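You operate a simulated robot arm through the tools that you are given. There is no shell and no other tool. Be economical: measure what you need, move in short steps, check, and stop when the job is done.

The job below is to be done with a simulated two-armed robot. You get a single attempt, and the scene is never put back.

## Task
On the top of the reject shelf, fold the brown cloth in half, so that it is half as wide.

Only the result counts: the job must be done as asked and must still hold three seconds after the hand-in. Knocking over, shifting, dropping, spilling or breaking anything else fails it. Flat cloth is picked up by pressing the open fingertips on it (5 to 10 N) and closing them slowly along it; thin cloth reads only 2 to 8 mm in the jaws.

## Robot
Two 7-joint arms with two-finger parallel grippers on one trunk, on a base that drives. Base frame: it is fixed to the floor where the robot stands at the start and does not move with it; the origin is under the middle of the robot, x ahead of it, y to its left, z up. Units: m, rad, N and s.
The left shoulder is at the start at [0.07, 0.163, 1.12], the right one opposite. Places, roughly: top of the reject shelf [0.6, 0, 0.8]. Payload 3.43 kg a hand.
The TCP of each hand is the grasp point between the finger pads, 0.034 m short of the fingertips. In the tool frame z runs along the fingers and y along their closing line. The gripper opens to 0.128 m. The fingers are 0.024 m wide and 0.012 m thick; the gripper's body (0.048 by 0.13 m) begins 0.096 m behind the TCP.
Orientation is that of the tool frame in the base frame, as a unit quaternion [w, x, y, z]. With the fingers straight down and closing along the base's y, the tool's x points along the base's -x, its y along +y and its z along -z.

## Interface
- The arms move only by the tool play_rows. It takes "left_plan", "right_plan" or both (then of equal length, played together; a hand with none holds still); each is one flat list of numbers, 7 for each row, row after row: the shift along the tool's x, y, z in units of 250 mm (1.0 is 250 mm), then the turn, a rotation vector about the tool's x, y, z in units of 180 degrees (1.0 is 180 degrees), then the finger opening in m, from 0 to 0.128. In form: [x, y, z, wx, wy, wz, grip, x, y, z, wx, wy, wz, grip, ...]. A call has 1 to 20 rows; each row is the pose to reach, as a shift and turn from the pose commanded when the call began, along the tool's axes at that moment. A call with a number of a shift or a turn outside -1 to 1 is refused whole. Each row takes 0.2 s and may step no farther than 0.05 m and 0.15 rad from the row before; otherwise, or with a gripper value out of range, the whole call is refused. A pose out of reach is approached as far as the arm can. The call stops where the force on the tool passes 40 N (or 10 N more than at its start, if that is more) or the arm is blocked; 0.2 s more then pass. The fingers move at their own pace (about 0.153 m/s each) and stop on an object; they squeeze with about 25 N. The grip force told is the motor's: it shows also when the fingers shut on nothing. Time passes only in rows, and 0.2 s behind the last, so rows that repeat a pose let the fingers close. It gives the time, the measured TCP pose, the force on the tool (base axes), the opening and the grip force at its end, in the units of the frame above (readings bear some noise).
- Cameras (640 x 400 px; columns grow to the right, rows downward): "scene" is now at [0.1302, -0.0112, 1.335]; the picture's right is [-0.16, -0.99, 0.00], its down [-0.69, 0.11, -0.72] and it looks along [0.71, -0.12, -0.70] (base axes); focal length 265 px, centre (320, 200). "left" rides on the left gripper at [0.076, 0.011, -0.16] in its tool frame; the picture's right is [-0.15, 0.99, 0.00], its down [-0.88, -0.13, -0.46] and it looks along [-0.45, -0.07, 0.89] (tool axes); focal length 234 px, centre (320, 200). "right" rides on the right gripper at [0.076, -0.011, -0.16] in its tool frame; the picture's right is [0.15, 0.99, 0.00], its down [-0.88, 0.13, -0.46] and it looks along [-0.45, 0.07, 0.89] (tool axes); focal length 234 px, centre (320, 200). There is no depth. A picture from a camera that has moved, and an enlarged one, comes with that camera's place and axes in the base frame and with its lens.
- capture(camera): a new picture of that camera. It takes no simulated time.
- raise_lower(by): slides the trunk up (or, below 0, down) by that many m; the arms and the scene camera ride with it, the base frame stays. It gives what a move gives, with no picture.
- base_move(legs): drives the robot by 1 to 6 legs, each [ahead, left, turn to the left] in m, m and rad, along the robot's own axes; the way and the turn of a leg run together, so that a leg with both is an arc; at most 1.5 m and 3.142 rad a leg. The arms and the cameras ride along, it lands a little off, and it stops where it bumps. It gives what a move gives.
- head_to(pan, tilt): turns the head with the scene camera to pan (to the left, within 1.501 rad either way) and tilt (down, from -0.506 to 1.204), counted from straight ahead of the robot. It gives what a move gives.
- enlarge(camera, box): a new picture of the part [left, top, right, bottom] of that camera's present view, enlarged. It takes no simulated time.
- sign_off(): hands the job in; it is judged then, once.

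Go step by step. Nothing tells you exact positions but the pictures and the camera data: compare them with the known pose of the tool, close in by small moves and look again before you grip or let go. The budget is 120 turns and 92 pictures, counting those below and the enlarged ones. Unless the task says otherwise, let go and move clear before handing in, and close with one line.

The tools are called after "Call:" as name(argument=value, ...) on one line, values as JSON. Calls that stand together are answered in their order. play_rows: Moves the arms, as the interface text tells. Its arguments: {"type":"object","properties":{"left_plan":{"type":"array"},"right_plan":{"type":"array"}},"required":[]} The other tools are called the same way: raise_lower (by) slides the trunk up or down; base_move (legs) drives the base; head_to (pan, tilt) turns the head that bears the scene camera; capture (camera) takes a picture; enlarge (camera, box) takes an enlarged picture of a part of a camera's view; sign_off () hands the job in.

At the start:

```text
time_s: 0.0
left_position: [0.6884, 0.2162, 0.9343]
left_tcp_rot: [0.0, 0.0, 1.0, 0.001]
left_wrist_force: [-0.1, -0.4, -0.5]
left_opening: 0.1279
left_grasp_force: 0.0
right_position: [0.5884, -0.2685, 0.9802]
right_tcp_rot: [-0.001, 0.0, 1.0, 0.0]
right_wrist_force: [0.3, -0.3, 0.1]
right_opening: 0.1282
right_grasp_force: 0.0
trunk travel left (down, up): [-0.6, 0.34]
robot x, y, heading: [0.0017, -0.0033, -0.001]
head pan, tilt: [-0.162, 0.771]
```

scene: 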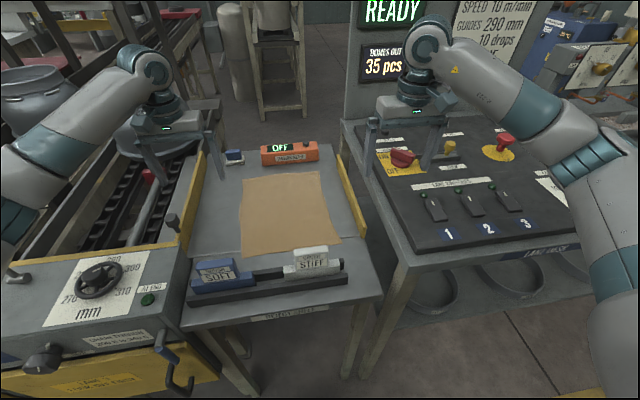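
right: 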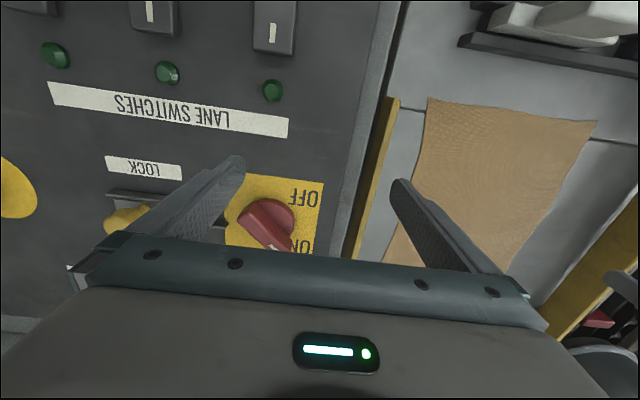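
left: 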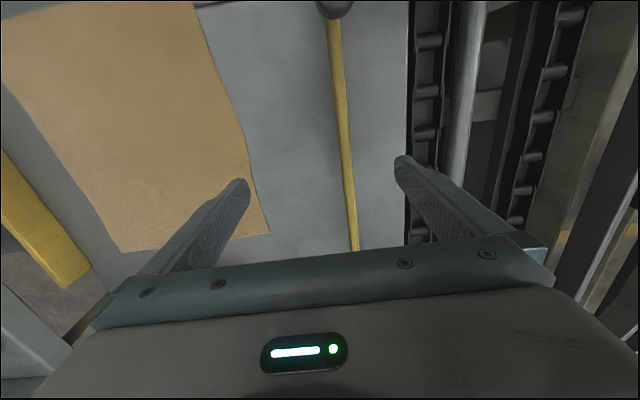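

I see a roughly 0.27 × 0.32 m brown cloth on the shelf, at about x 0.55–0.87 and y −0.14 to 0.13, with blocks near it and an orange box beyond it. I'll look more closely first.

Call:
enlarge(camera="scene", box=[170, 130, 400, 330])

Call:
head_to(pan=0, tilt=1.2)

Call:
capture(camera="scene")

```text
2.00 times, centred on (285, 230) of scene
camera zoom: at [0.1302, -0.0112, 1.335], right [-0.16, -0.99, 0.0], down [-0.69, 0.11, -0.72], along [0.71, -0.12, -0.7], focal length 529 px, centre (390, 140)
```

zoom: 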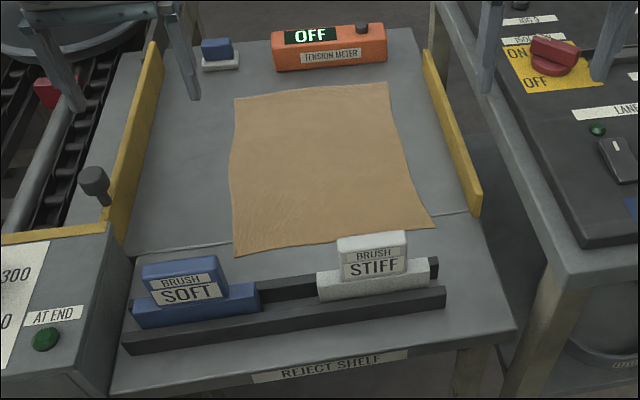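

```text
time_s: 0.9
left_position: [0.6889, 0.2166, 0.9333]
left_tcp_rot: [0.0, -0.001, 1.0, 0.001]
left_wrist_force: [-0.1, 0.4, -0.1]
left_opening: 0.128
left_grasp_force: 0.1
right_position: [0.5886, -0.2673, 0.9802]
right_tcp_rot: [0.0, 0.001, 1.0, 0.0]
right_wrist_force: [-0.1, 0.3, 0.2]
right_opening: 0.128
right_grasp_force: 0.1
trunk travel left (down, up): [-0.6, 0.34]
robot x, y, heading: [0.0013, 0.0013, -0.002]
head pan, tilt: [0.0, 1.201]
```

```text
87 pictures are left
camera scene: at [0.1053, 0.002, 1.3051], right [0.0, -1.0, 0.0], down [-0.93, 0.0, -0.36], along [0.36, 0.0, -0.93], focal length 265 px, centre (320, 200)
```

scene: 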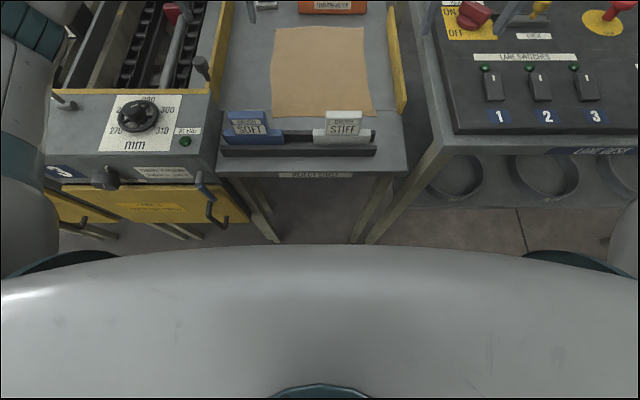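

The cloth lies flat, with its right edge running from about (0.55, −0.139) to (0.88, −0.122). I plan to grip the right edge with the left hand at the far end and the right hand at the near end, then carry it to the left. First I bring the left hand over.

Call:
play_rows(left_plan=[-0.08, -0.16, 0, 0, 0, 0, 0.045, -0.16, -0.32, 0, 0, 0, 0, 0.045, -0.24, -0.48, 0, 0, 0, 0, 0.045, -0.32, -0.64, 0, 0, 0, 0, 0.045, -0.4, -0.8, 0, 0, 0, 0, 0.045, -0.42, -0.96, 0, 0, 0, 0, 0.045])

Call:
capture(camera="left")

Call:
head_to(pan=0, tilt=0.85)

Call:
capture(camera="scene")

```text
time_s: 2.3
left_position: [0.7894, -0.0232, 0.9334]
left_tcp_rot: [0.0, 0.0, 1.0, 0.001]
left_wrist_force: [-1.1, 0.3, 1.1]
left_opening: 0.0452
left_grasp_force: 0.1
left hand out of reach, approached as far as the arm can: row 6
right_position: [0.5872, -0.2699, 0.9793]
right_tcp_rot: [0.0, 0.0, 1.0, 0.0]
right_wrist_force: [-1.0, -0.9, -0.2]
right_opening: 0.1282
right_grasp_force: 0.0
trunk travel left (down, up): [-0.6, 0.34]
robot x, y, heading: [-0.0028, -0.0014, 0.003]
head pan, tilt: [0.0, 1.201]
```

```text
86 pictures are left
camera left: at [0.7132, -0.0119, 1.0923], right [0.15, 0.99, 0.0], down [0.88, -0.13, 0.46], along [0.45, -0.06, -0.89], focal length 234 px, centre (320, 200)
```

left: 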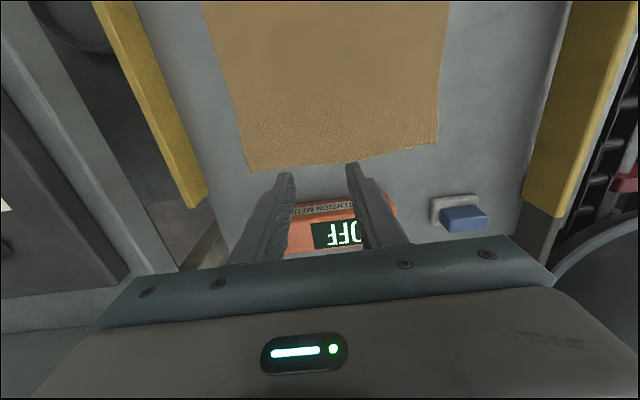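

```text
time_s: 3.1
left_position: [0.7899, -0.0216, 0.9324]
left_tcp_rot: [-0.001, 0.001, 1.0, 0.0]
left_wrist_force: [-0.7, 0.2, 0.2]
left_opening: 0.0453
left_grasp_force: 0.0
right_position: [0.5881, -0.268, 0.9791]
right_tcp_rot: [0.0, 0.0, 1.0, 0.0]
right_wrist_force: [-0.2, 0.6, 1.0]
right_opening: 0.1281
right_grasp_force: 0.0
trunk travel left (down, up): [-0.6, 0.34]
robot x, y, heading: [0.001, -0.0037, -0.004]
head pan, tilt: [0.0, 0.85]
```

```text
85 pictures are left
camera scene: at [0.1274, 0.0018, 1.3286], right [0.0, -1.0, 0.0], down [-0.75, 0.0, -0.66], along [0.66, 0.0, -0.75], focal length 265 px, centre (320, 200)
```

scene: 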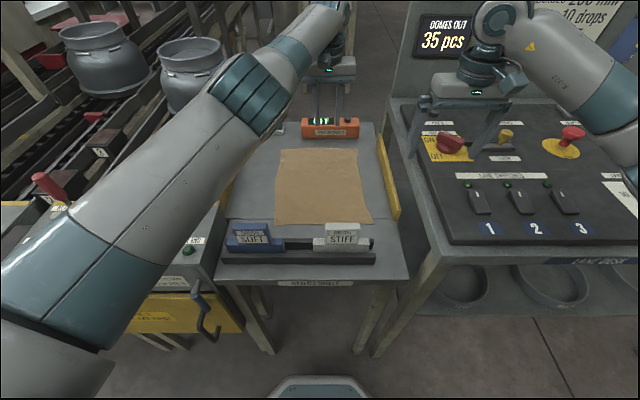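

Triangulating the two cameras puts the surface at z ≈ 0.80, so the cloth spans about x 0.51–0.808 and y −0.12 to 0.12. I bring both hands above the right edge.

Call:
play_rows(left_plan=[0.1, -0.126, 0, 0, 0, 0, 0.045, 0.2, -0.252, 0, 0, 0, 0, 0.045, 0.2, -0.252, 0, 0, 0, 0, 0.045, 0.2, -0.252, 0.08, 0, 0, 0, 0.045, 0.2, -0.252, 0.12, 0, 0, 0, 0.045], right_plan=[0.014, 0.14, 0, 0, 0, 0, 0.045, 0.028, 0.28, 0, 0, 0, 0, 0.045, 0.043, 0.42, 0.1, 0, 0, 0, 0.045, 0.058, 0.56, 0.2, 0, 0, 0, 0.045, 0.072, 0.696, 0.3, 0, 0, 0, 0.045])

Call:
capture(camera="left")

Call:
capture(camera="right")

Call:
capture(camera="scene")

```text
time_s: 4.3
left_position: [0.7418, -0.0818, 0.9017]
left_tcp_rot: [0.0, 0.0, 1.0, -0.002]
left_wrist_force: [0.3, -0.2, -0.3]
left_opening: 0.0453
left_grasp_force: 0.1
right_position: [0.5709, -0.0931, 0.9035]
right_tcp_rot: [0.0, 0.0, 1.0, -0.001]
right_wrist_force: [0.3, 0.2, 0.0]
right_opening: 0.0452
right_grasp_force: 0.0
trunk travel left (down, up): [-0.6, 0.34]
robot x, y, heading: [-0.0001, -0.0019, -0.001]
head pan, tilt: [0.0, 0.85]
```

```text
84 pictures are left
camera left: at [0.6646, -0.0714, 1.0613], right [0.15, 0.99, 0.0], down [0.88, -0.13, 0.46], along [0.45, -0.07, -0.89], focal length 234 px, centre (320, 200)
```

left: 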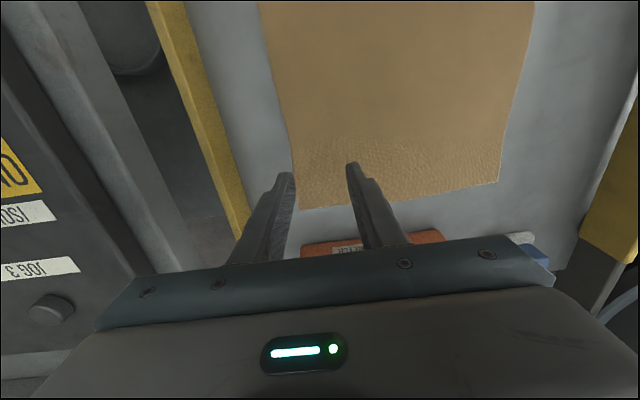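

```text
83 pictures are left
camera right: at [0.4947, -0.103, 1.063], right [-0.15, 0.99, 0.0], down [0.88, 0.13, 0.46], along [0.45, 0.07, -0.89], focal length 234 px, centre (320, 200)
```

right: 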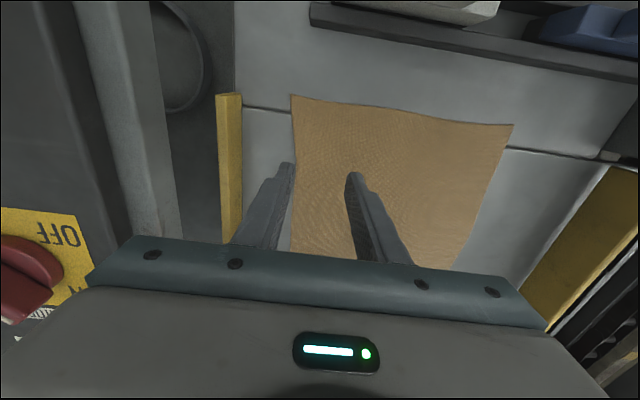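

```text
82 pictures are left
camera scene: at [0.1279, 0.003, 1.3287], right [0.0, -1.0, 0.0], down [-0.75, 0.0, -0.66], along [0.66, 0.0, -0.75], focal length 265 px, centre (320, 200)
```

scene: 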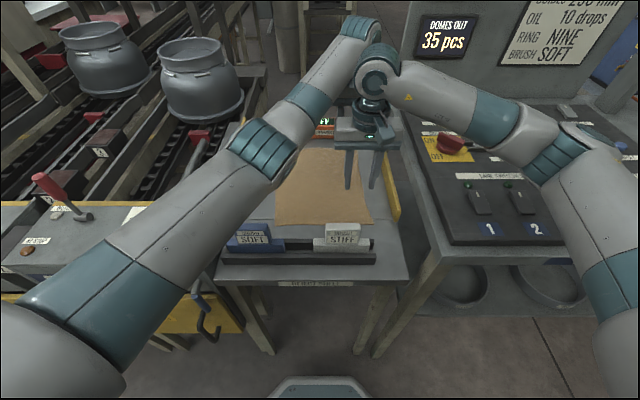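

Both hands are above the right edge, with an inset of about 3 cm. I descend to just above the cloth.

Call:
play_rows(left_plan=[0, 0, 0.08, 0, 0, 0, 0.045, 0, 0, 0.16, 0, 0, 0, 0.045, 0, 0, 0.232, 0, 0, 0, 0.045], right_plan=[0, 0.02, 0.08, 0, 0, 0, 0.045, 0, 0.02, 0.16, 0, 0, 0, 0.045, 0, 0.02, 0.232, 0, 0, 0, 0.045])

Call:
capture(camera="left")

Call:
capture(camera="right")

```text
time_s: 5.1
left_position: [0.7407, -0.0825, 0.8451]
left_tcp_rot: [-0.001, -0.001, 1.0, 0.0]
left_wrist_force: [-0.1, -0.6, 0.1]
left_opening: 0.0449
left_grasp_force: 0.0
right_position: [0.5705, -0.0875, 0.8452]
right_tcp_rot: [-0.001, 0.0, 1.0, 0.0]
right_wrist_force: [-0.1, 0.2, -0.3]
right_opening: 0.0452
right_grasp_force: 0.0
trunk travel left (down, up): [-0.6, 0.34]
robot x, y, heading: [0.002, -0.0014, -0.003]
head pan, tilt: [0.0, 0.85]
```

```text
81 pictures are left
camera left: at [0.6647, -0.0718, 1.0032], right [0.15, 0.99, 0.0], down [0.88, -0.13, 0.46], along [0.45, -0.07, -0.89], focal length 234 px, centre (320, 200)
```

left: 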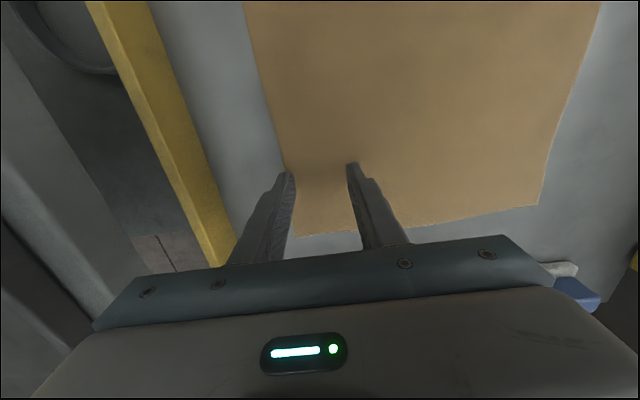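

```text
80 pictures are left
camera right: at [0.495, -0.0985, 1.0047], right [-0.15, 0.99, 0.0], down [0.88, 0.13, 0.45], along [0.45, 0.07, -0.89], focal length 234 px, centre (320, 200)
```

right: 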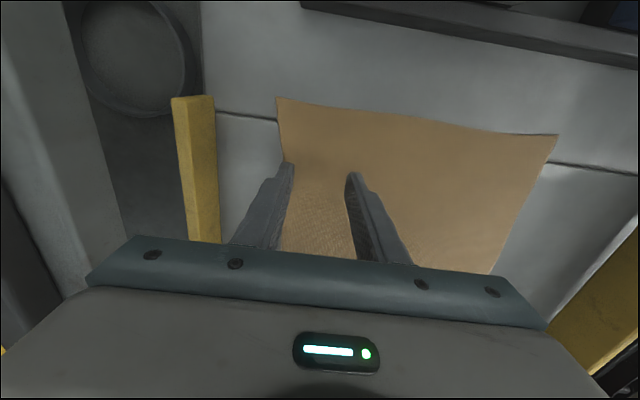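

The fingertips look a centimetre or so above the cloth. I keep lowering slowly and watch the forces.

Call:
play_rows(left_plan=[0, 0, 0.016, 0, 0, 0, 0.045, 0, 0, 0.032, 0, 0, 0, 0.045, 0, 0, 0.032, 0, 0, 0, 0.045], right_plan=[0, 0, 0.016, 0, 0, 0, 0.045, 0, 0, 0.032, 0, 0, 0, 0.045, 0, 0, 0.032, 0, 0, 0, 0.045])

```text
time_s: 5.9
left_position: [0.7395, -0.0843, 0.8364]
left_tcp_rot: [0.001, 0.0, 1.0, 0.0]
left_wrist_force: [-0.1, -0.5, 0.4]
left_opening: 0.0453
left_grasp_force: 0.0
right_position: [0.5704, -0.0885, 0.8393]
right_tcp_rot: [0.0, 0.0, 1.0, 0.0]
right_wrist_force: [-0.9, -0.3, -0.2]
right_opening: 0.045
right_grasp_force: 0.1
trunk travel left (down, up): [-0.6, 0.34]
robot x, y, heading: [-0.0009, -0.0008, 0.001]
head pan, tilt: [0.0, 0.85]
```

Call:
play_rows(left_plan=[0, 0, 0.008, 0, 0, 0, 0.045, 0, 0, 0.012, 0, 0, 0, 0.045, 0, 0, 0.012, 0, 0, 0, 0.045], right_plan=[0, 0, 0.008, 0, 0, 0, 0.045, 0, 0, 0.016, 0, 0, 0, 0.045, 0, 0, 0.016, 0, 0, 0, 0.045])

```text
time_s: 6.7
left_position: [0.7398, -0.0846, 0.8349]
left_tcp_rot: [0.001, 0.0, 1.0, 0.0]
left_wrist_force: [1.8, -0.2, 5.4]
left_opening: 0.0452
left_grasp_force: 0.1
right_position: [0.5704, -0.0879, 0.8343]
right_tcp_rot: [0.0, 0.0, 1.0, 0.0]
right_wrist_force: [0.1, -0.4, 1.0]
right_opening: 0.0448
right_grasp_force: 0.1
trunk travel left (down, up): [-0.6, 0.34]
robot x, y, heading: [0.0034, -0.002, 0.004]
head pan, tilt: [0.0, 0.85]
```

The left hand presses at 5 N and the right is just touching. I add a little more on each.

Call:
play_rows(left_plan=[0, 0, 0.003, 0, 0, 0, 0.045, 0, 0, 0.003, 0, 0, 0, 0.045], right_plan=[0, 0, 0.005, 0, 0, 0, 0.045, 0, 0, 0.007, 0, 0, 0, 0.045])

```text
time_s: 7.3
left_position: [0.7392, -0.0835, 0.8341]
left_tcp_rot: [0.001, 0.0, 1.0, 0.0]
left_wrist_force: [2.3, -0.3, 8.9]
left_opening: 0.045
left_grasp_force: 0.1
right_position: [0.5696, -0.0878, 0.8339]
right_tcp_rot: [0.001, 0.0, 1.0, 0.0]
right_wrist_force: [2.9, -0.9, 7.0]
right_opening: 0.0452
right_grasp_force: 0.4
trunk travel left (down, up): [-0.6, 0.34]
robot x, y, heading: [0.0005, 0.0022, 0.002]
head pan, tilt: [0.0, 0.85]
```

Both press within 5–10 N, so I close slowly along the cloth.

Call:
play_rows(left_plan=[0, 0, 0, 0, 0, 0, 0.042, 0, 0, 0, 0, 0, 0, 0.039, 0, 0, 0, 0, 0, 0, 0.036, 0, 0, 0, 0, 0, 0, 0.033, 0, 0, 0, 0, 0, 0, 0.03, 0, 0, 0, 0, 0, 0, 0.027, 0, 0, 0, 0, 0, 0, 0.024, 0, 0, 0, 0, 0, 0, 0.021, 0, 0, 0, 0, 0, 0, 0.018, 0, 0, 0, 0, 0, 0, 0.015, 0, 0, 0, 0, 0, 0, 0.012, 0, 0, 0, 0, 0, 0, 0.009, 0, 0, 0, 0, 0, 0, 0.006, 0, 0, 0, 0, 0, 0, 0.003, 0, 0, 0, 0, 0, 0, 0, 0, 0, 0, 0, 0, 0, 0], right_plan=[0, 0, 0, 0, 0, 0, 0.042, 0, 0, 0, 0, 0, 0, 0.039, 0, 0, 0, 0, 0, 0, 0.036, 0, 0, 0, 0, 0, 0, 0.033, 0, 0, 0, 0, 0, 0, 0.03, 0, 0, 0, 0, 0, 0, 0.027, 0, 0, 0, 0, 0, 0, 0.024, 0, 0, 0, 0, 0, 0, 0.021, 0, 0, 0, 0, 0, 0, 0.018, 0, 0, 0, 0, 0, 0, 0.015, 0, 0, 0, 0, 0, 0, 0.012, 0, 0, 0, 0, 0, 0, 0.009, 0, 0, 0, 0, 0, 0, 0.006, 0, 0, 0, 0, 0, 0, 0.003, 0, 0, 0, 0, 0, 0, 0, 0, 0, 0, 0, 0, 0, 0])

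Call:
capture(camera="left")

Call:
capture(camera="right")

```text
time_s: 10.7
left_position: [0.7374, -0.0831, 0.8342]
left_tcp_rot: [0.001, 0.001, 1.0, 0.0]
left_wrist_force: [-0.2, 0.0, 5.6]
left_opening: 0.0021
left_grasp_force: 25.3
right_position: [0.5699, -0.0877, 0.8342]
right_tcp_rot: [0.001, 0.0, 1.0, 0.001]
right_wrist_force: [0.0, -0.6, 17.4]
right_opening: 0.0023
right_grasp_force: 25.4
trunk travel left (down, up): [-0.6, 0.34]
robot x, y, heading: [-0.0034, 0.0047, 0.0]
head pan, tilt: [0.0, 0.85]
```

```text
79 pictures are left
camera left: at [0.662, -0.0725, 0.9934], right [0.15, 0.99, 0.0], down [0.88, -0.13, 0.46], along [0.45, -0.07, -0.89], focal length 234 px, centre (320, 200)
```

left: 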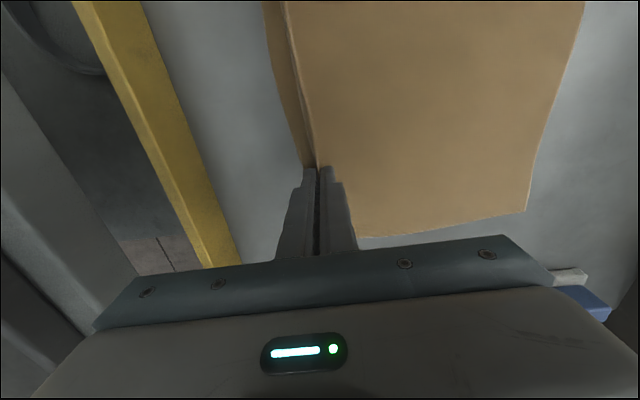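

```text
78 pictures are left
camera right: at [0.4929, -0.099, 0.9934], right [-0.15, 0.99, 0.0], down [0.88, 0.13, 0.46], along [0.45, 0.07, -0.89], focal length 234 px, centre (320, 200)
```

right: 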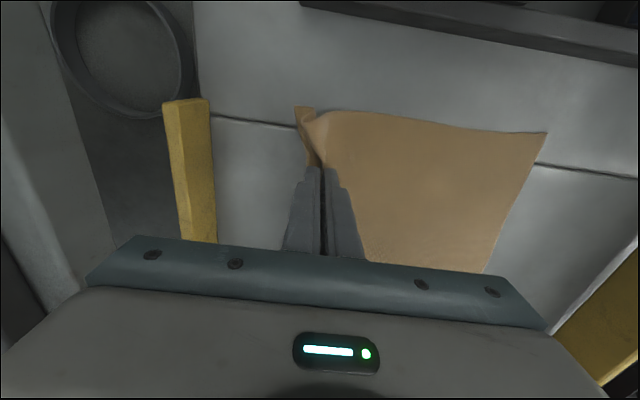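

Both hands hold the cloth, with a pinched ridge along the edge. I lift it diagonally inward at a gentle pace.

Call:
play_rows(left_plan=[0, 0.01, -0.03, 0, 0, 0, 0, 0, 0.03, -0.07, 0, 0, 0, 0, 0, 0.06, -0.11, 0, 0, 0, 0, 0, 0.09, -0.15, 0, 0, 0, 0, 0, 0.12, -0.18, 0, 0, 0, 0, 0, 0.16, -0.21, 0, 0, 0, 0, 0, 0.2, -0.24, 0, 0, 0, 0], right_plan=[0, 0.01, -0.03, 0, 0, 0, 0, 0, 0.03, -0.07, 0, 0, 0, 0, 0, 0.06, -0.11, 0, 0, 0, 0, 0, 0.09, -0.15, 0, 0, 0, 0, 0, 0.12, -0.18, 0, 0, 0, 0, 0, 0.16, -0.21, 0, 0, 0, 0, 0, 0.2, -0.24, 0, 0, 0, 0])

Call:
capture(camera="left")

Call:
capture(camera="right")

Call:
capture(camera="scene")

```text
time_s: 12.0
left_position: [0.7413, -0.053, 0.881]
left_tcp_rot: [0.001, 0.0, 1.0, -0.003]
left_wrist_force: [-1.7, -0.2, -0.9]
left_opening: 0.0022
left_grasp_force: 25.0
right_position: [0.5722, -0.0625, 0.8732]
right_tcp_rot: [-0.003, 0.005, 1.0, -0.005]
right_wrist_force: [0.1, -1.5, -1.1]
right_opening: 0.0022
right_grasp_force: 25.0
trunk travel left (down, up): [-0.6, 0.34]
robot x, y, heading: [0.0011, 0.0009, 0.0]
head pan, tilt: [0.0, 0.85]
stopped in row 6 (right hand): the force on the tool passed its limit (the readings are from after the stop); the commanded pose is now the measured one
```

```text
77 pictures are left
camera left: at [0.665, -0.0416, 1.0392], right [0.14, 0.99, 0.0], down [0.88, -0.13, 0.46], along [0.45, -0.07, -0.89], focal length 234 px, centre (320, 200)
```

left: 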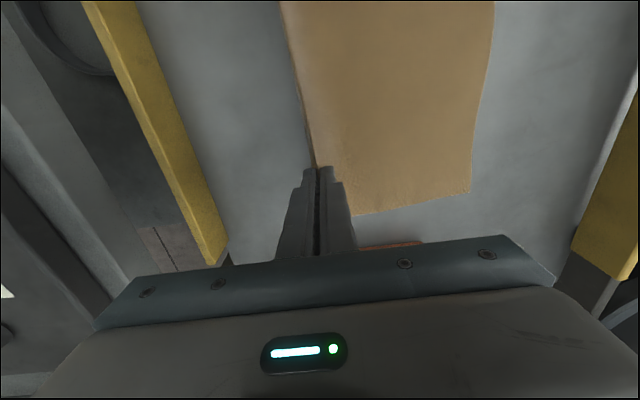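

```text
76 pictures are left
camera right: at [0.4968, -0.0713, 1.0331], right [-0.14, 0.99, -0.01], down [0.88, 0.13, 0.45], along [0.45, 0.05, -0.89], focal length 234 px, centre (320, 200)
```

right: 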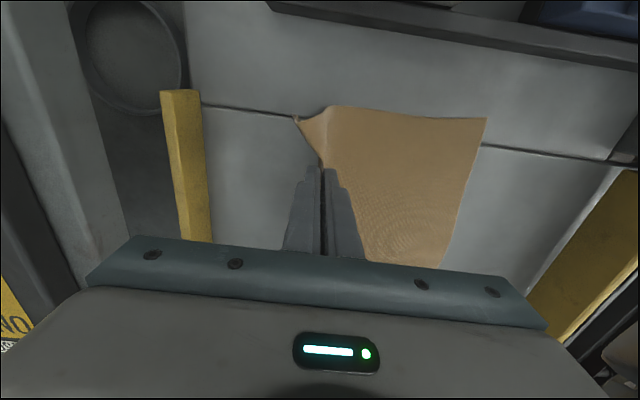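

```text
75 pictures are left
camera scene: at [0.1277, 0.0025, 1.3287], right [0.0, -1.0, 0.0], down [-0.75, 0.0, -0.66], along [0.66, 0.0, -0.75], focal length 265 px, centre (320, 200)
```

scene: 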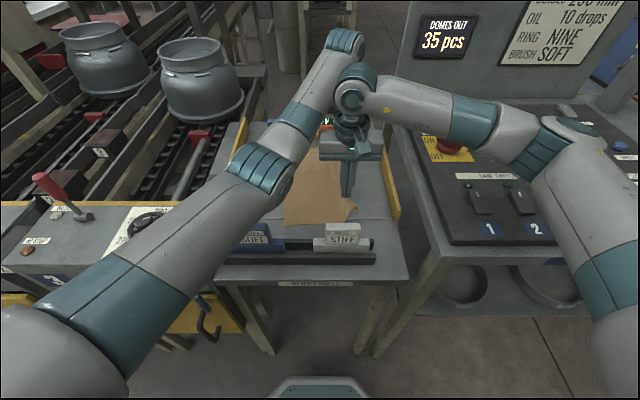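

The right wrist brushed the left forearm, so I stop moving the arms sideways. From here the base carries both hands left in a fixed pose.

Call:
base_move(legs=[[-0.003, 0.07, 0]])

Call:
capture(camera="scene")

Call:
capture(camera="left")

```text
time_s: 13.0
left_position: [0.7383, 0.0165, 0.8818]
left_tcp_rot: [0.002, -0.001, 1.0, -0.001]
left_wrist_force: [-1.8, 0.3, 0.0]
left_opening: 0.0022
left_grasp_force: 25.3
right_position: [0.5691, 0.0057, 0.8738]
right_tcp_rot: [-0.003, 0.007, 1.0, -0.005]
right_wrist_force: [2.4, -3.9, -4.2]
right_opening: 0.0024
right_grasp_force: 25.2
trunk travel left (down, up): [-0.6, 0.34]
robot x, y, heading: [-0.0032, 0.0733, -0.001]
head pan, tilt: [0.0, 0.85]
```

```text
74 pictures are left
camera scene: at [0.1244, 0.0728, 1.3287], right [0.0, -1.0, 0.0], down [-0.75, 0.0, -0.66], along [0.66, 0.0, -0.75], focal length 265 px, centre (320, 200)
```

scene: 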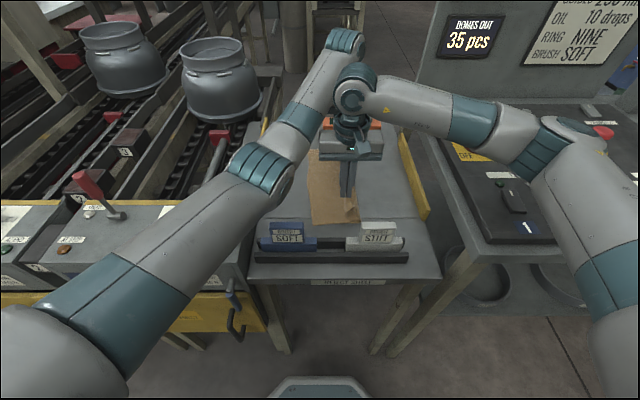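

```text
73 pictures are left
camera left: at [0.6617, 0.0279, 1.0395], right [0.15, 0.99, 0.0], down [0.88, -0.13, 0.46], along [0.45, -0.07, -0.89], focal length 234 px, centre (320, 200)
```

left: 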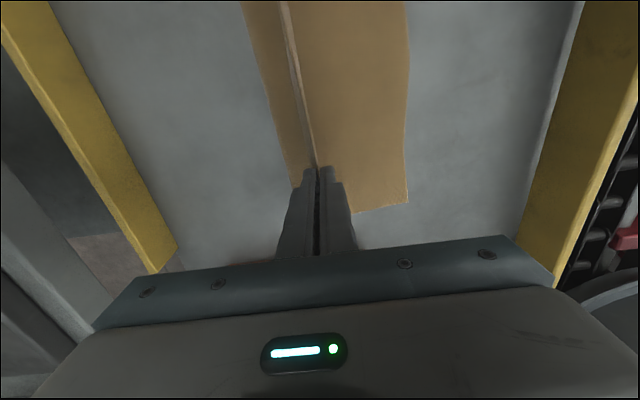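

The fold is forming, though the cloth's left edge shifted to about y = 0.109 while I gripped. I check the near end with the right camera.

Call:
capture(camera="right")

Call:
enlarge(camera="scene", box=[240, 100, 440, 260])

```text
72 pictures are left
camera right: at [0.4936, -0.0014, 1.0333], right [-0.13, 0.99, -0.01], down [0.88, 0.12, 0.45], along [0.45, 0.05, -0.89], focal length 234 px, centre (320, 200)
```

right: 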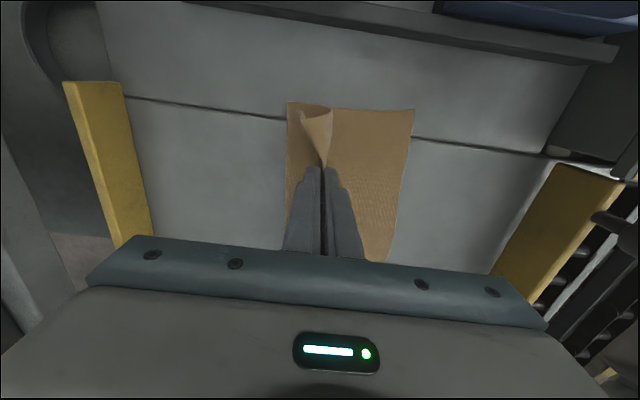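

```text
2.50 times, centred on (340, 180) of scene
camera zoom: at [0.1244, 0.0728, 1.3287], right [0.0, -1.0, 0.0], down [-0.75, 0.0, -0.66], along [0.66, 0.0, -0.75], focal length 662 px, centre (270, 250)
```

zoom: 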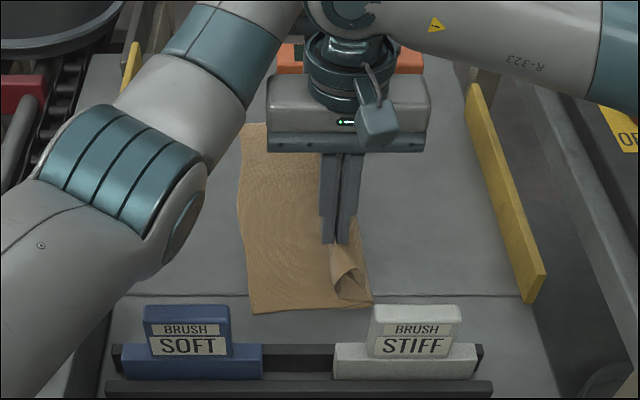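

The left edge runs from about y = 0.0875 at the near end to 0.108 at the far end, so both pinches need about 0.055 m more. I drive that far.

Call:
base_move(legs=[[-0.003, 0.055, 0]])

Call:
play_rows(left_plan=[0, 0, 0, 0, 0, 0, 0, 0, 0, 0.03, 0, 0, 0, 0, 0, 0, 0.06, 0, 0, 0, 0, 0, 0, 0.09, 0, 0, 0, 0, 0, 0, 0.12, 0, 0, 0, 0], right_plan=[0, 0, 0.02, 0, 0, 0, 0, 0, 0, 0.04, 0, 0, 0, 0, 0, 0, 0.06, 0, 0, 0, 0, 0, 0, 0.08, 0, 0, 0, 0, 0, 0, 0.1, 0, 0, 0, 0])

Call:
capture(camera="left")

Call:
capture(camera="right")

Call:
enlarge(camera="scene", box=[240, 100, 440, 260])

```text
time_s: 13.9
left_position: [0.736, 0.0711, 0.8803]
left_tcp_rot: [0.002, -0.001, 1.0, -0.002]
left_wrist_force: [-1.5, 1.1, -0.7]
left_opening: 0.0022
left_grasp_force: 25.2
right_position: [0.5657, 0.0601, 0.8737]
right_tcp_rot: [-0.002, 0.006, 1.0, -0.005]
right_wrist_force: [1.7, -1.4, -2.8]
right_opening: 0.002
right_grasp_force: 24.9
trunk travel left (down, up): [-0.6, 0.34]
robot x, y, heading: [-0.0067, 0.1221, -0.0]
head pan, tilt: [0.0, 0.85]
```

```text
time_s: 15.1
left_position: [0.7355, 0.07, 0.8508]
left_tcp_rot: [0.002, -0.002, 1.0, -0.001]
left_wrist_force: [-0.3, -0.1, -0.1]
left_opening: 0.0025
left_grasp_force: 24.9
right_position: [0.566, 0.0602, 0.8479]
right_tcp_rot: [-0.003, 0.005, 1.0, -0.005]
right_wrist_force: [0.4, 0.4, 0.4]
right_opening: 0.0019
right_grasp_force: 25.0
trunk travel left (down, up): [-0.6, 0.34]
robot x, y, heading: [-0.0074, 0.1261, -0.001]
head pan, tilt: [0.0, 0.85]
```

```text
70 pictures are left
camera left: at [0.659, 0.0811, 1.0098], right [0.15, 0.99, 0.0], down [0.88, -0.13, 0.46], along [0.45, -0.07, -0.89], focal length 234 px, centre (320, 200)
```

left: 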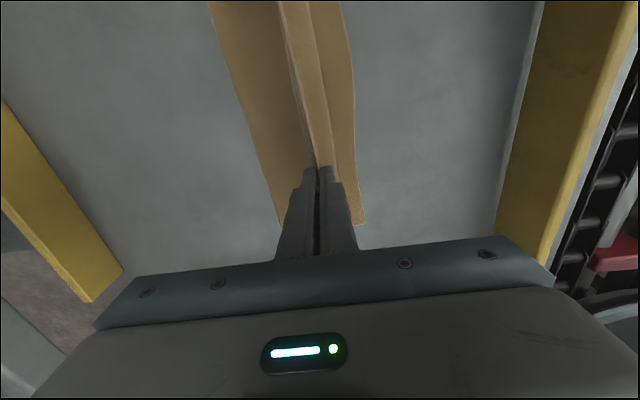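

```text
69 pictures are left
camera right: at [0.4906, 0.0514, 1.0079], right [-0.13, 0.99, -0.01], down [0.88, 0.12, 0.45], along [0.45, 0.05, -0.89], focal length 234 px, centre (320, 200)
```

right: 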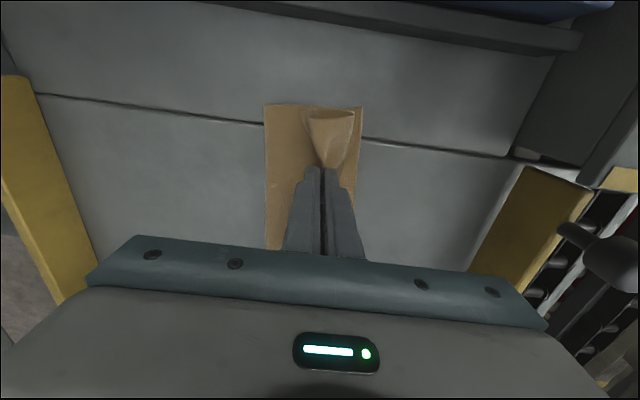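

```text
2.50 times, centred on (340, 180) of scene
camera zoom: at [0.1217, 0.1258, 1.3287], right [0.0, -1.0, 0.0], down [-0.75, 0.0, -0.66], along [0.66, 0.0, -0.75], focal length 662 px, centre (270, 250)
```

zoom: 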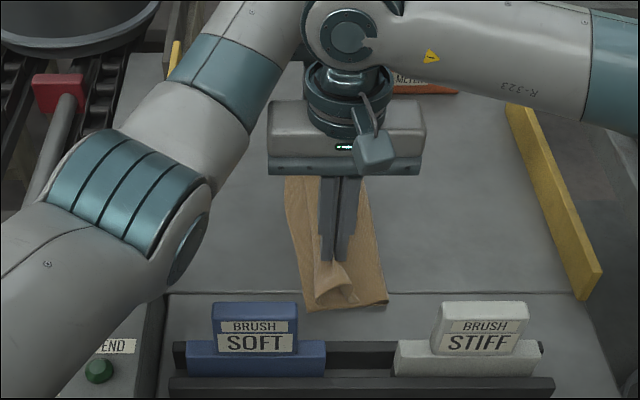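

The pinched edge now sits over the left half, with its target 1.5 cm below. I lower it to the surface.

Call:
play_rows(left_plan=[0, 0, 0.02, 0, 0, 0, 0, 0, 0, 0.04, 0, 0, 0, 0, 0, 0, 0.056, 0, 0, 0, 0, 0, 0, 0.06, 0, 0, 0, 0], right_plan=[0, 0, 0.02, 0, 0, 0, 0, 0, 0, 0.036, 0, 0, 0, 0, 0, 0, 0.044, 0, 0, 0, 0, 0, 0, 0.046, 0, 0, 0, 0])

```text
time_s: 16.1
left_position: [0.7346, 0.069, 0.8362]
left_tcp_rot: [0.003, 0.0, 1.0, -0.001]
left_wrist_force: [-2.6, 0.1, 7.1]
left_opening: 0.0022
left_grasp_force: 25.0
right_position: [0.5634, 0.0596, 0.8372]
right_tcp_rot: [-0.002, 0.006, 1.0, -0.005]
right_wrist_force: [2.2, -1.0, -0.5]
right_opening: 0.0023
right_grasp_force: 24.8
trunk travel left (down, up): [-0.6, 0.34]
robot x, y, heading: [-0.0039, 0.1253, 0.002]
head pan, tilt: [0.0, 0.85]
```

Call:
play_rows(right_plan=[0, 0, 0.006, 0, 0, 0, 0, 0, 0, 0.01, 0, 0, 0, 0, 0, 0, 0.01, 0, 0, 0, 0])

```text
time_s: 16.9
left_position: [0.7345, 0.0688, 0.8371]
left_tcp_rot: [0.002, -0.001, 1.0, 0.0]
left_wrist_force: [-1.8, 0.5, 1.1]
left_opening: 0.0023
left_grasp_force: 25.4
right_position: [0.5649, 0.0598, 0.8368]
right_tcp_rot: [-0.002, 0.006, 1.0, -0.004]
right_wrist_force: [0.8, -0.6, 12.1]
right_opening: 0.0023
right_grasp_force: 25.0
trunk travel left (down, up): [-0.6, 0.34]
robot x, y, heading: [-0.0056, 0.1232, 0.004]
head pan, tilt: [0.0, 0.85]
```

Both tips rest on the cloth. I add light pressure on the left and open slowly, so the pinched loop spreads back out.

Call:
play_rows(left_plan=[0, 0, 0.004, 0, 0, 0, 0.0, 0, 0, 0.004, 0, 0, 0, 0.004, 0, 0, 0.004, 0, 0, 0, 0.007, 0, 0, 0.004, 0, 0, 0, 0.01, 0, 0, 0.004, 0, 0, 0, 0.013, 0, 0, 0.004, 0, 0, 0, 0.016, 0, 0, 0.004, 0, 0, 0, 0.019, 0, 0, 0.004, 0, 0, 0, 0.022, 0, 0, 0.004, 0, 0, 0, 0.025, 0, 0, 0.004, 0, 0, 0, 0.028, 0, 0, 0.004, 0, 0, 0, 0.031, 0, 0, 0.004, 0, 0, 0, 0.034, 0, 0, 0.004, 0, 0, 0, 0.037, 0, 0, 0.004, 0, 0, 0, 0.04, 0, 0, 0.004, 0, 0, 0, 0.043, 0, 0, 0.004, 0, 0, 0, 0.046], right_plan=[0, 0, 0, 0, 0, 0, 0.0, 0, 0, 0, 0, 0, 0, 0.004, 0, 0, 0, 0, 0, 0, 0.007, 0, 0, 0, 0, 0, 0, 0.01, 0, 0, 0, 0, 0, 0, 0.013, 0, 0, 0, 0, 0, 0, 0.016, 0, 0, 0, 0, 0, 0, 0.019, 0, 0, 0, 0, 0, 0, 0.022, 0, 0, 0, 0, 0, 0, 0.025, 0, 0, 0, 0, 0, 0, 0.028, 0, 0, 0, 0, 0, 0, 0.031, 0, 0, 0, 0, 0, 0, 0.034, 0, 0, 0, 0, 0, 0, 0.037, 0, 0, 0, 0, 0, 0, 0.04, 0, 0, 0, 0, 0, 0, 0.043, 0, 0, 0, 0, 0, 0, 0.046])

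Call:
capture(camera="left")

Call:
capture(camera="right")

Call:
enlarge(camera="scene", box=[240, 100, 440, 260])

```text
time_s: 20.3
left_position: [0.7339, 0.069, 0.8359]
left_tcp_rot: [0.003, -0.001, 1.0, -0.002]
left_wrist_force: [-1.2, 0.4, 1.1]
left_opening: 0.0456
left_grasp_force: 0.0
right_position: [0.5652, 0.0592, 0.8348]
right_tcp_rot: [-0.002, 0.006, 1.0, -0.005]
right_wrist_force: [-0.4, -5.0, 22.3]
right_opening: 0.0378
right_grasp_force: 0.0
trunk travel left (down, up): [-0.6, 0.34]
robot x, y, heading: [-0.0058, 0.1246, -0.006]
head pan, tilt: [0.0, 0.85]
```

```text
67 pictures are left
camera left: at [0.6574, 0.0809, 0.9947], right [0.15, 0.99, 0.0], down [0.88, -0.13, 0.46], along [0.46, -0.07, -0.89], focal length 234 px, centre (320, 200)
```

left: 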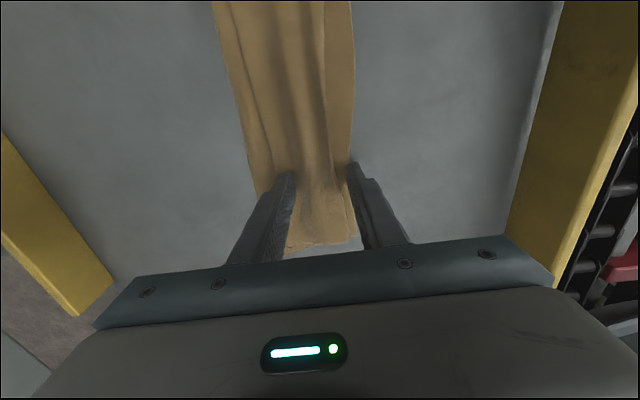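

```text
66 pictures are left
camera right: at [0.4889, 0.0511, 0.9951], right [-0.13, 0.99, -0.01], down [0.88, 0.12, 0.45], along [0.45, 0.05, -0.89], focal length 234 px, centre (320, 200)
```

right: 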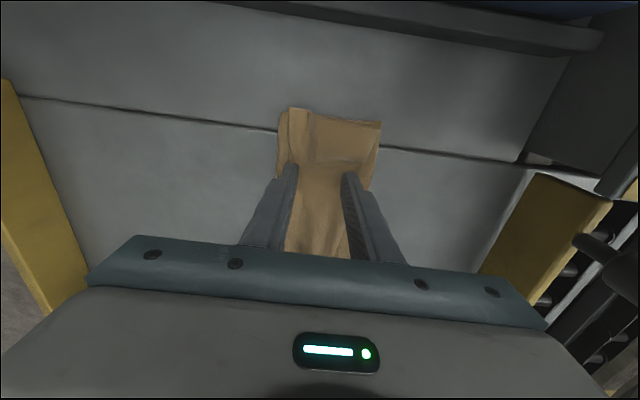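

```text
2.50 times, centred on (340, 180) of scene
camera zoom: at [0.1193, 0.1255, 1.329], right [0.0, -1.0, 0.0], down [-0.75, 0.0, -0.66], along [0.66, 0.0, -0.75], focal length 662 px, centre (270, 250)
```

zoom: 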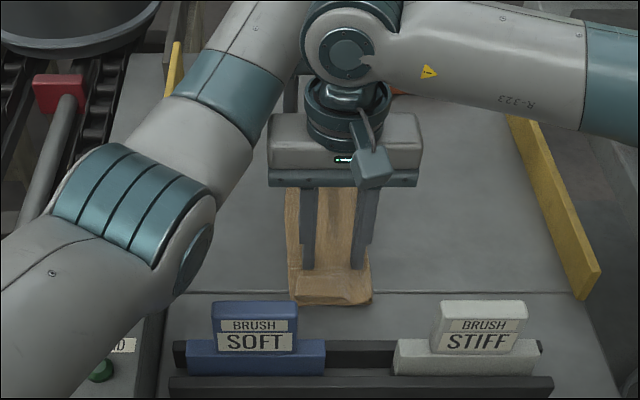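

The loop has spread and the cloth is folded, with some wrinkles. I lift both hands straight up with the left leading, then part them to look.

Call:
play_rows(left_plan=[0, 0, -0.04, 0, 0, 0, 0.05, 0, 0, -0.1, 0, 0, 0, 0.05, 0, 0, -0.2, 0, 0, 0, 0.05, 0, 0, -0.32, 0, 0, 0, 0.05, 0, 0, -0.44, 0, 0, 0, 0.05, 0, 0.18, -0.5, 0, 0, 0, 0.05, 0, 0.36, -0.5, 0, 0, 0, 0.05, 0, 0.5, -0.5, 0, 0, 0, 0.05, 0, 0.6, -0.5, 0, 0, 0, 0.05], right_plan=[0, 0, -0.02, 0, 0, 0, 0.046, 0, 0, -0.06, 0, 0, 0, 0.05, 0, 0, -0.12, 0, 0, 0, 0.05, 0, 0, -0.2, 0, 0, 0, 0.05, 0, -0.1, -0.28, 0, 0, 0, 0.05, 0, -0.25, -0.32, 0, 0, 0, 0.05, 0, -0.4, -0.36, 0, 0, 0, 0.05, 0, -0.56, -0.4, 0, 0, 0, 0.05, 0, -0.72, -0.44, 0, 0, 0, 0.05])

Call:
capture(camera="scene")

Call:
enlarge(camera="scene", box=[260, 120, 420, 248])

```text
time_s: 22.3
left_position: [0.7337, 0.2191, 0.9594]
left_tcp_rot: [0.003, -0.001, 1.0, -0.001]
left_wrist_force: [0.3, 0.0, 0.5]
left_opening: 0.0501
left_grasp_force: 0.0
right_position: [0.5637, -0.1201, 0.947]
right_tcp_rot: [-0.003, 0.005, 1.0, -0.005]
right_wrist_force: [0.4, -0.3, 1.0]
right_opening: 0.0501
right_grasp_force: 0.0
trunk travel left (down, up): [-0.6, 0.34]
robot x, y, heading: [-0.0053, 0.1246, -0.002]
head pan, tilt: [0.0, 0.85]
```

```text
64 pictures are left
camera scene: at [0.1209, 0.1255, 1.3288], right [0.0, -1.0, 0.0], down [-0.75, 0.0, -0.66], along [0.66, 0.0, -0.75], focal length 265 px, centre (320, 200)
```

scene: 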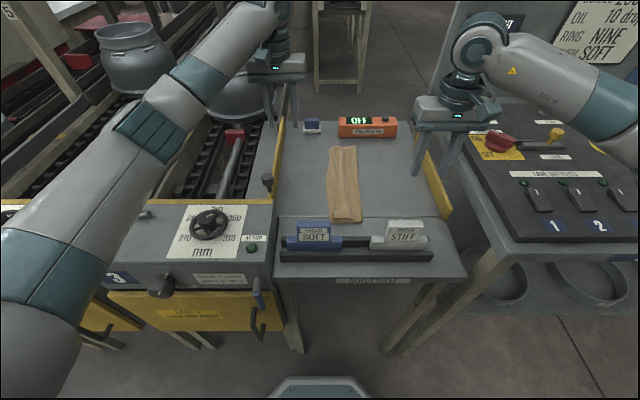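

```text
3.12 times, centred on (340, 184) of scene
camera zoom: at [0.1209, 0.1255, 1.3288], right [0.0, -1.0, 0.0], down [-0.75, 0.0, -0.66], along [0.66, 0.0, -0.75], focal length 827 px, centre (258, 250)
```

zoom: 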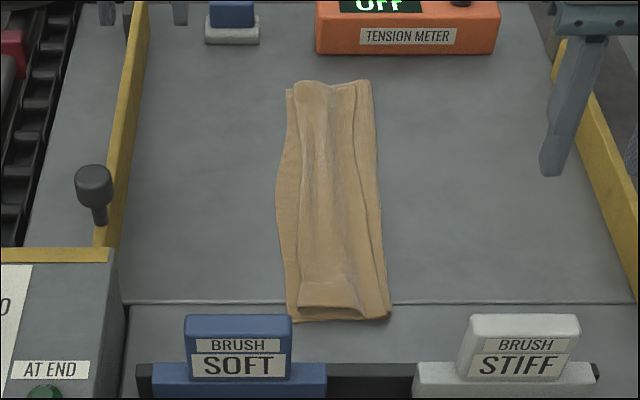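

The cloth is folded, but it measures only about 0.09 m wide instead of about 0.12 m, so a pleat remains. I check it with the wrist cameras.

Call:
capture(camera="left")

Call:
capture(camera="right")

```text
62 pictures are left
camera left: at [0.6569, 0.2307, 1.1183], right [0.15, 0.99, 0.0], down [0.88, -0.13, 0.46], along [0.45, -0.07, -0.89], focal length 234 px, centre (320, 200)
```

left: 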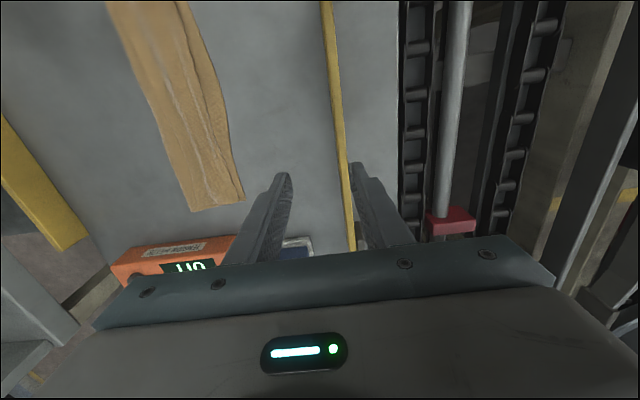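

```text
61 pictures are left
camera right: at [0.4887, -0.1275, 1.1061], right [-0.14, 0.99, -0.01], down [0.88, 0.12, 0.45], along [0.45, 0.05, -0.89], focal length 234 px, centre (320, 200)
```

right: 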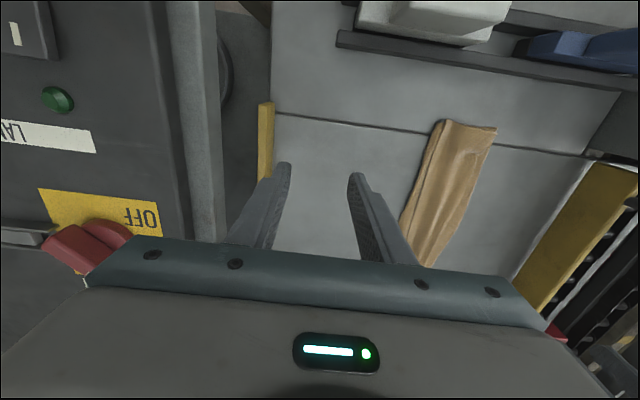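

Call:
enlarge(camera="left", box=[80, 0, 280, 220])

Call:
enlarge(camera="right", box=[380, 100, 540, 270])

```text
1.82 times, centred on (180, 110) of left
camera zoom: at [0.6569, 0.2307, 1.1183], right [0.15, 0.99, 0.0], down [0.88, -0.13, 0.46], along [0.45, -0.07, -0.89], focal length 426 px, centre (574, 364)
```

zoom: 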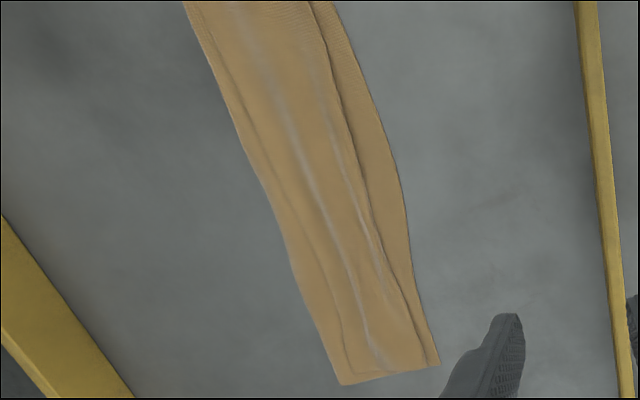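

```text
2.35 times, centred on (460, 185) of right
camera zoom: at [0.4887, -0.1275, 1.1061], right [-0.14, 0.99, -0.01], down [0.88, 0.12, 0.45], along [0.45, 0.05, -0.89], focal length 551 px, centre (-9, 235)
```

zoom: 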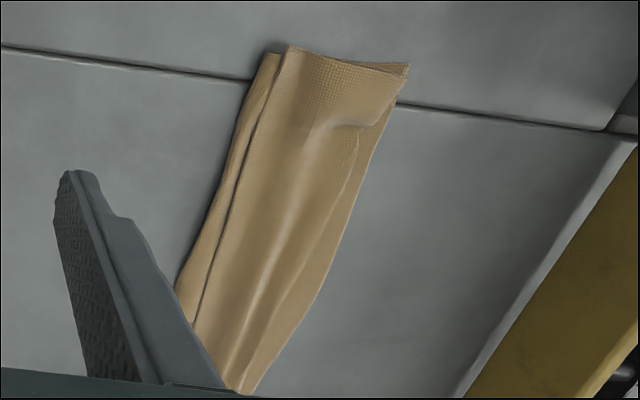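

A Z-shaped pleat is trapped near the fold. I'll re-grip the top layer's left edge with a smaller bite, open it up and lay it again, and first I shift the base left so the arms clear each other.

Call:
base_move(legs=[[0.004, 0.04, 0]])

```text
time_s: 23.2
left_position: [0.7386, 0.2572, 0.9597]
left_tcp_rot: [0.001, 0.0, 1.0, -0.001]
left_wrist_force: [0.4, 0.3, -0.4]
left_opening: 0.0498
left_grasp_force: 0.0
right_position: [0.5679, -0.0802, 0.9462]
right_tcp_rot: [-0.003, 0.007, 1.0, -0.006]
right_wrist_force: [-0.1, -0.6, -0.2]
right_opening: 0.05
right_grasp_force: 0.2
trunk travel left (down, up): [-0.6, 0.34]
robot x, y, heading: [0.0024, 0.1615, -0.006]
head pan, tilt: [0.0, 0.85]
```

Call:
play_rows(left_plan=[0, -0.15, 0, 0, 0, 0, 0.03, 0, -0.3, 0, 0, 0, 0, 0.03, 0, -0.45, 0, 0, 0, 0, 0.03, 0, -0.6, 0.08, 0, 0, 0, 0.03, 0, -0.728, 0.2, 0, 0, 0, 0.03, 0, -0.728, 0.34, 0, 0, 0, 0.03], right_plan=[0, 0.1, 0.08, 0, 0, 0, 0.03, 0, 0.2, 0.16, 0, 0, 0, 0.03, 0, 0.3, 0.24, 0, 0, 0, 0.03, 0, 0.4, 0.27, 0, 0, 0, 0.03, 0, 0.5, 0.29, 0, 0, 0, 0.03, 0, 0.6, 0.3, 0, 0, 0, 0.03])

Call:
capture(camera="left")

Call:
capture(camera="right")

```text
time_s: 24.6
left_position: [0.7391, 0.0753, 0.8736]
left_tcp_rot: [0.001, 0.0, 1.0, -0.002]
left_wrist_force: [-0.4, 1.0, 1.6]
left_opening: 0.0303
left_grasp_force: 0.1
right_position: [0.5699, 0.0706, 0.869]
right_tcp_rot: [-0.002, 0.006, 1.0, -0.006]
right_wrist_force: [0.1, 0.4, -0.3]
right_opening: 0.0302
right_grasp_force: 0.1
trunk travel left (down, up): [-0.6, 0.34]
robot x, y, heading: [-0.0025, 0.1645, -0.001]
head pan, tilt: [0.0, 0.85]
```

```text
58 pictures are left
camera left: at [0.6632, 0.0872, 1.0325], right [0.15, 0.99, 0.0], down [0.88, -0.13, 0.46], along [0.45, -0.07, -0.89], focal length 234 px, centre (320, 200)
```

left: 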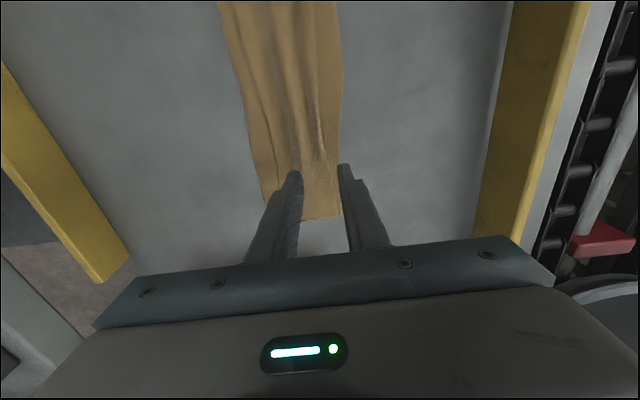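

```text
57 pictures are left
camera right: at [0.4949, 0.0623, 1.0292], right [-0.13, 0.99, -0.01], down [0.89, 0.12, 0.45], along [0.45, 0.05, -0.89], focal length 234 px, centre (320, 200)
```

right: 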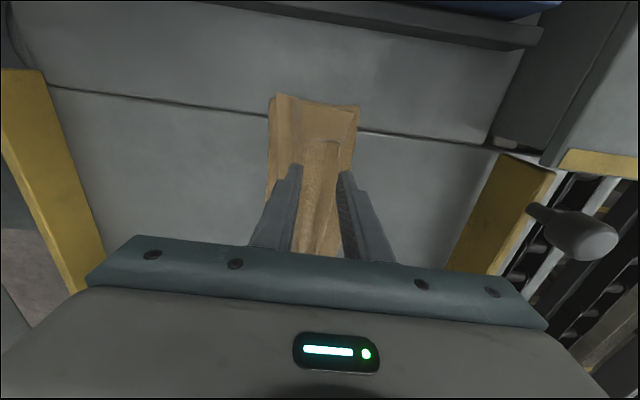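

Call:
enlarge(camera="left", box=[200, 60, 420, 260])

Call:
enlarge(camera="right", box=[220, 70, 420, 260])

```text
2.00 times, centred on (310, 160) of left
camera zoom: at [0.6632, 0.0872, 1.0325], right [0.15, 0.99, 0.0], down [0.88, -0.13, 0.46], along [0.45, -0.07, -0.89], focal length 468 px, centre (340, 280)
```

zoom: 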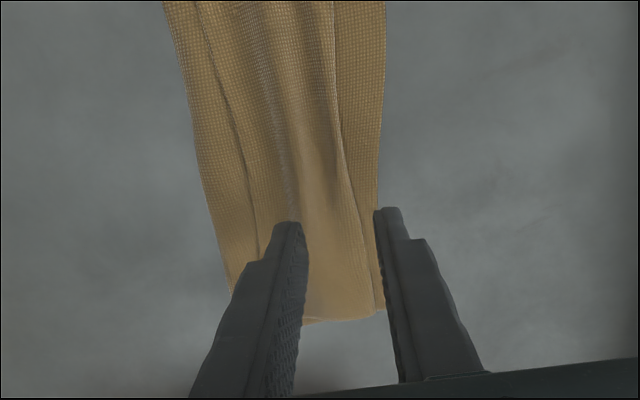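

```text
2.11 times, centred on (320, 165) of right
camera zoom: at [0.4949, 0.0623, 1.0292], right [-0.13, 0.99, -0.01], down [0.89, 0.12, 0.45], along [0.45, 0.05, -0.89], focal length 493 px, centre (320, 274)
```

zoom: 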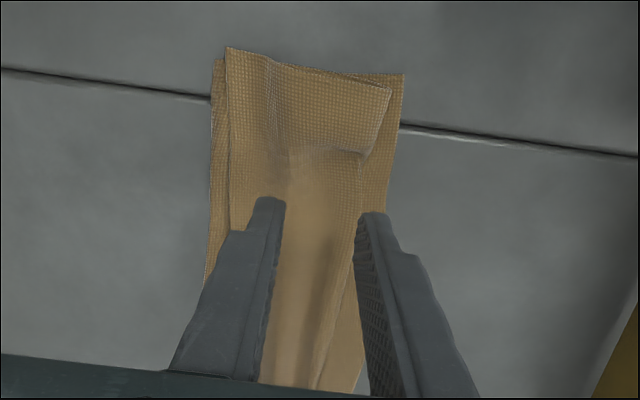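

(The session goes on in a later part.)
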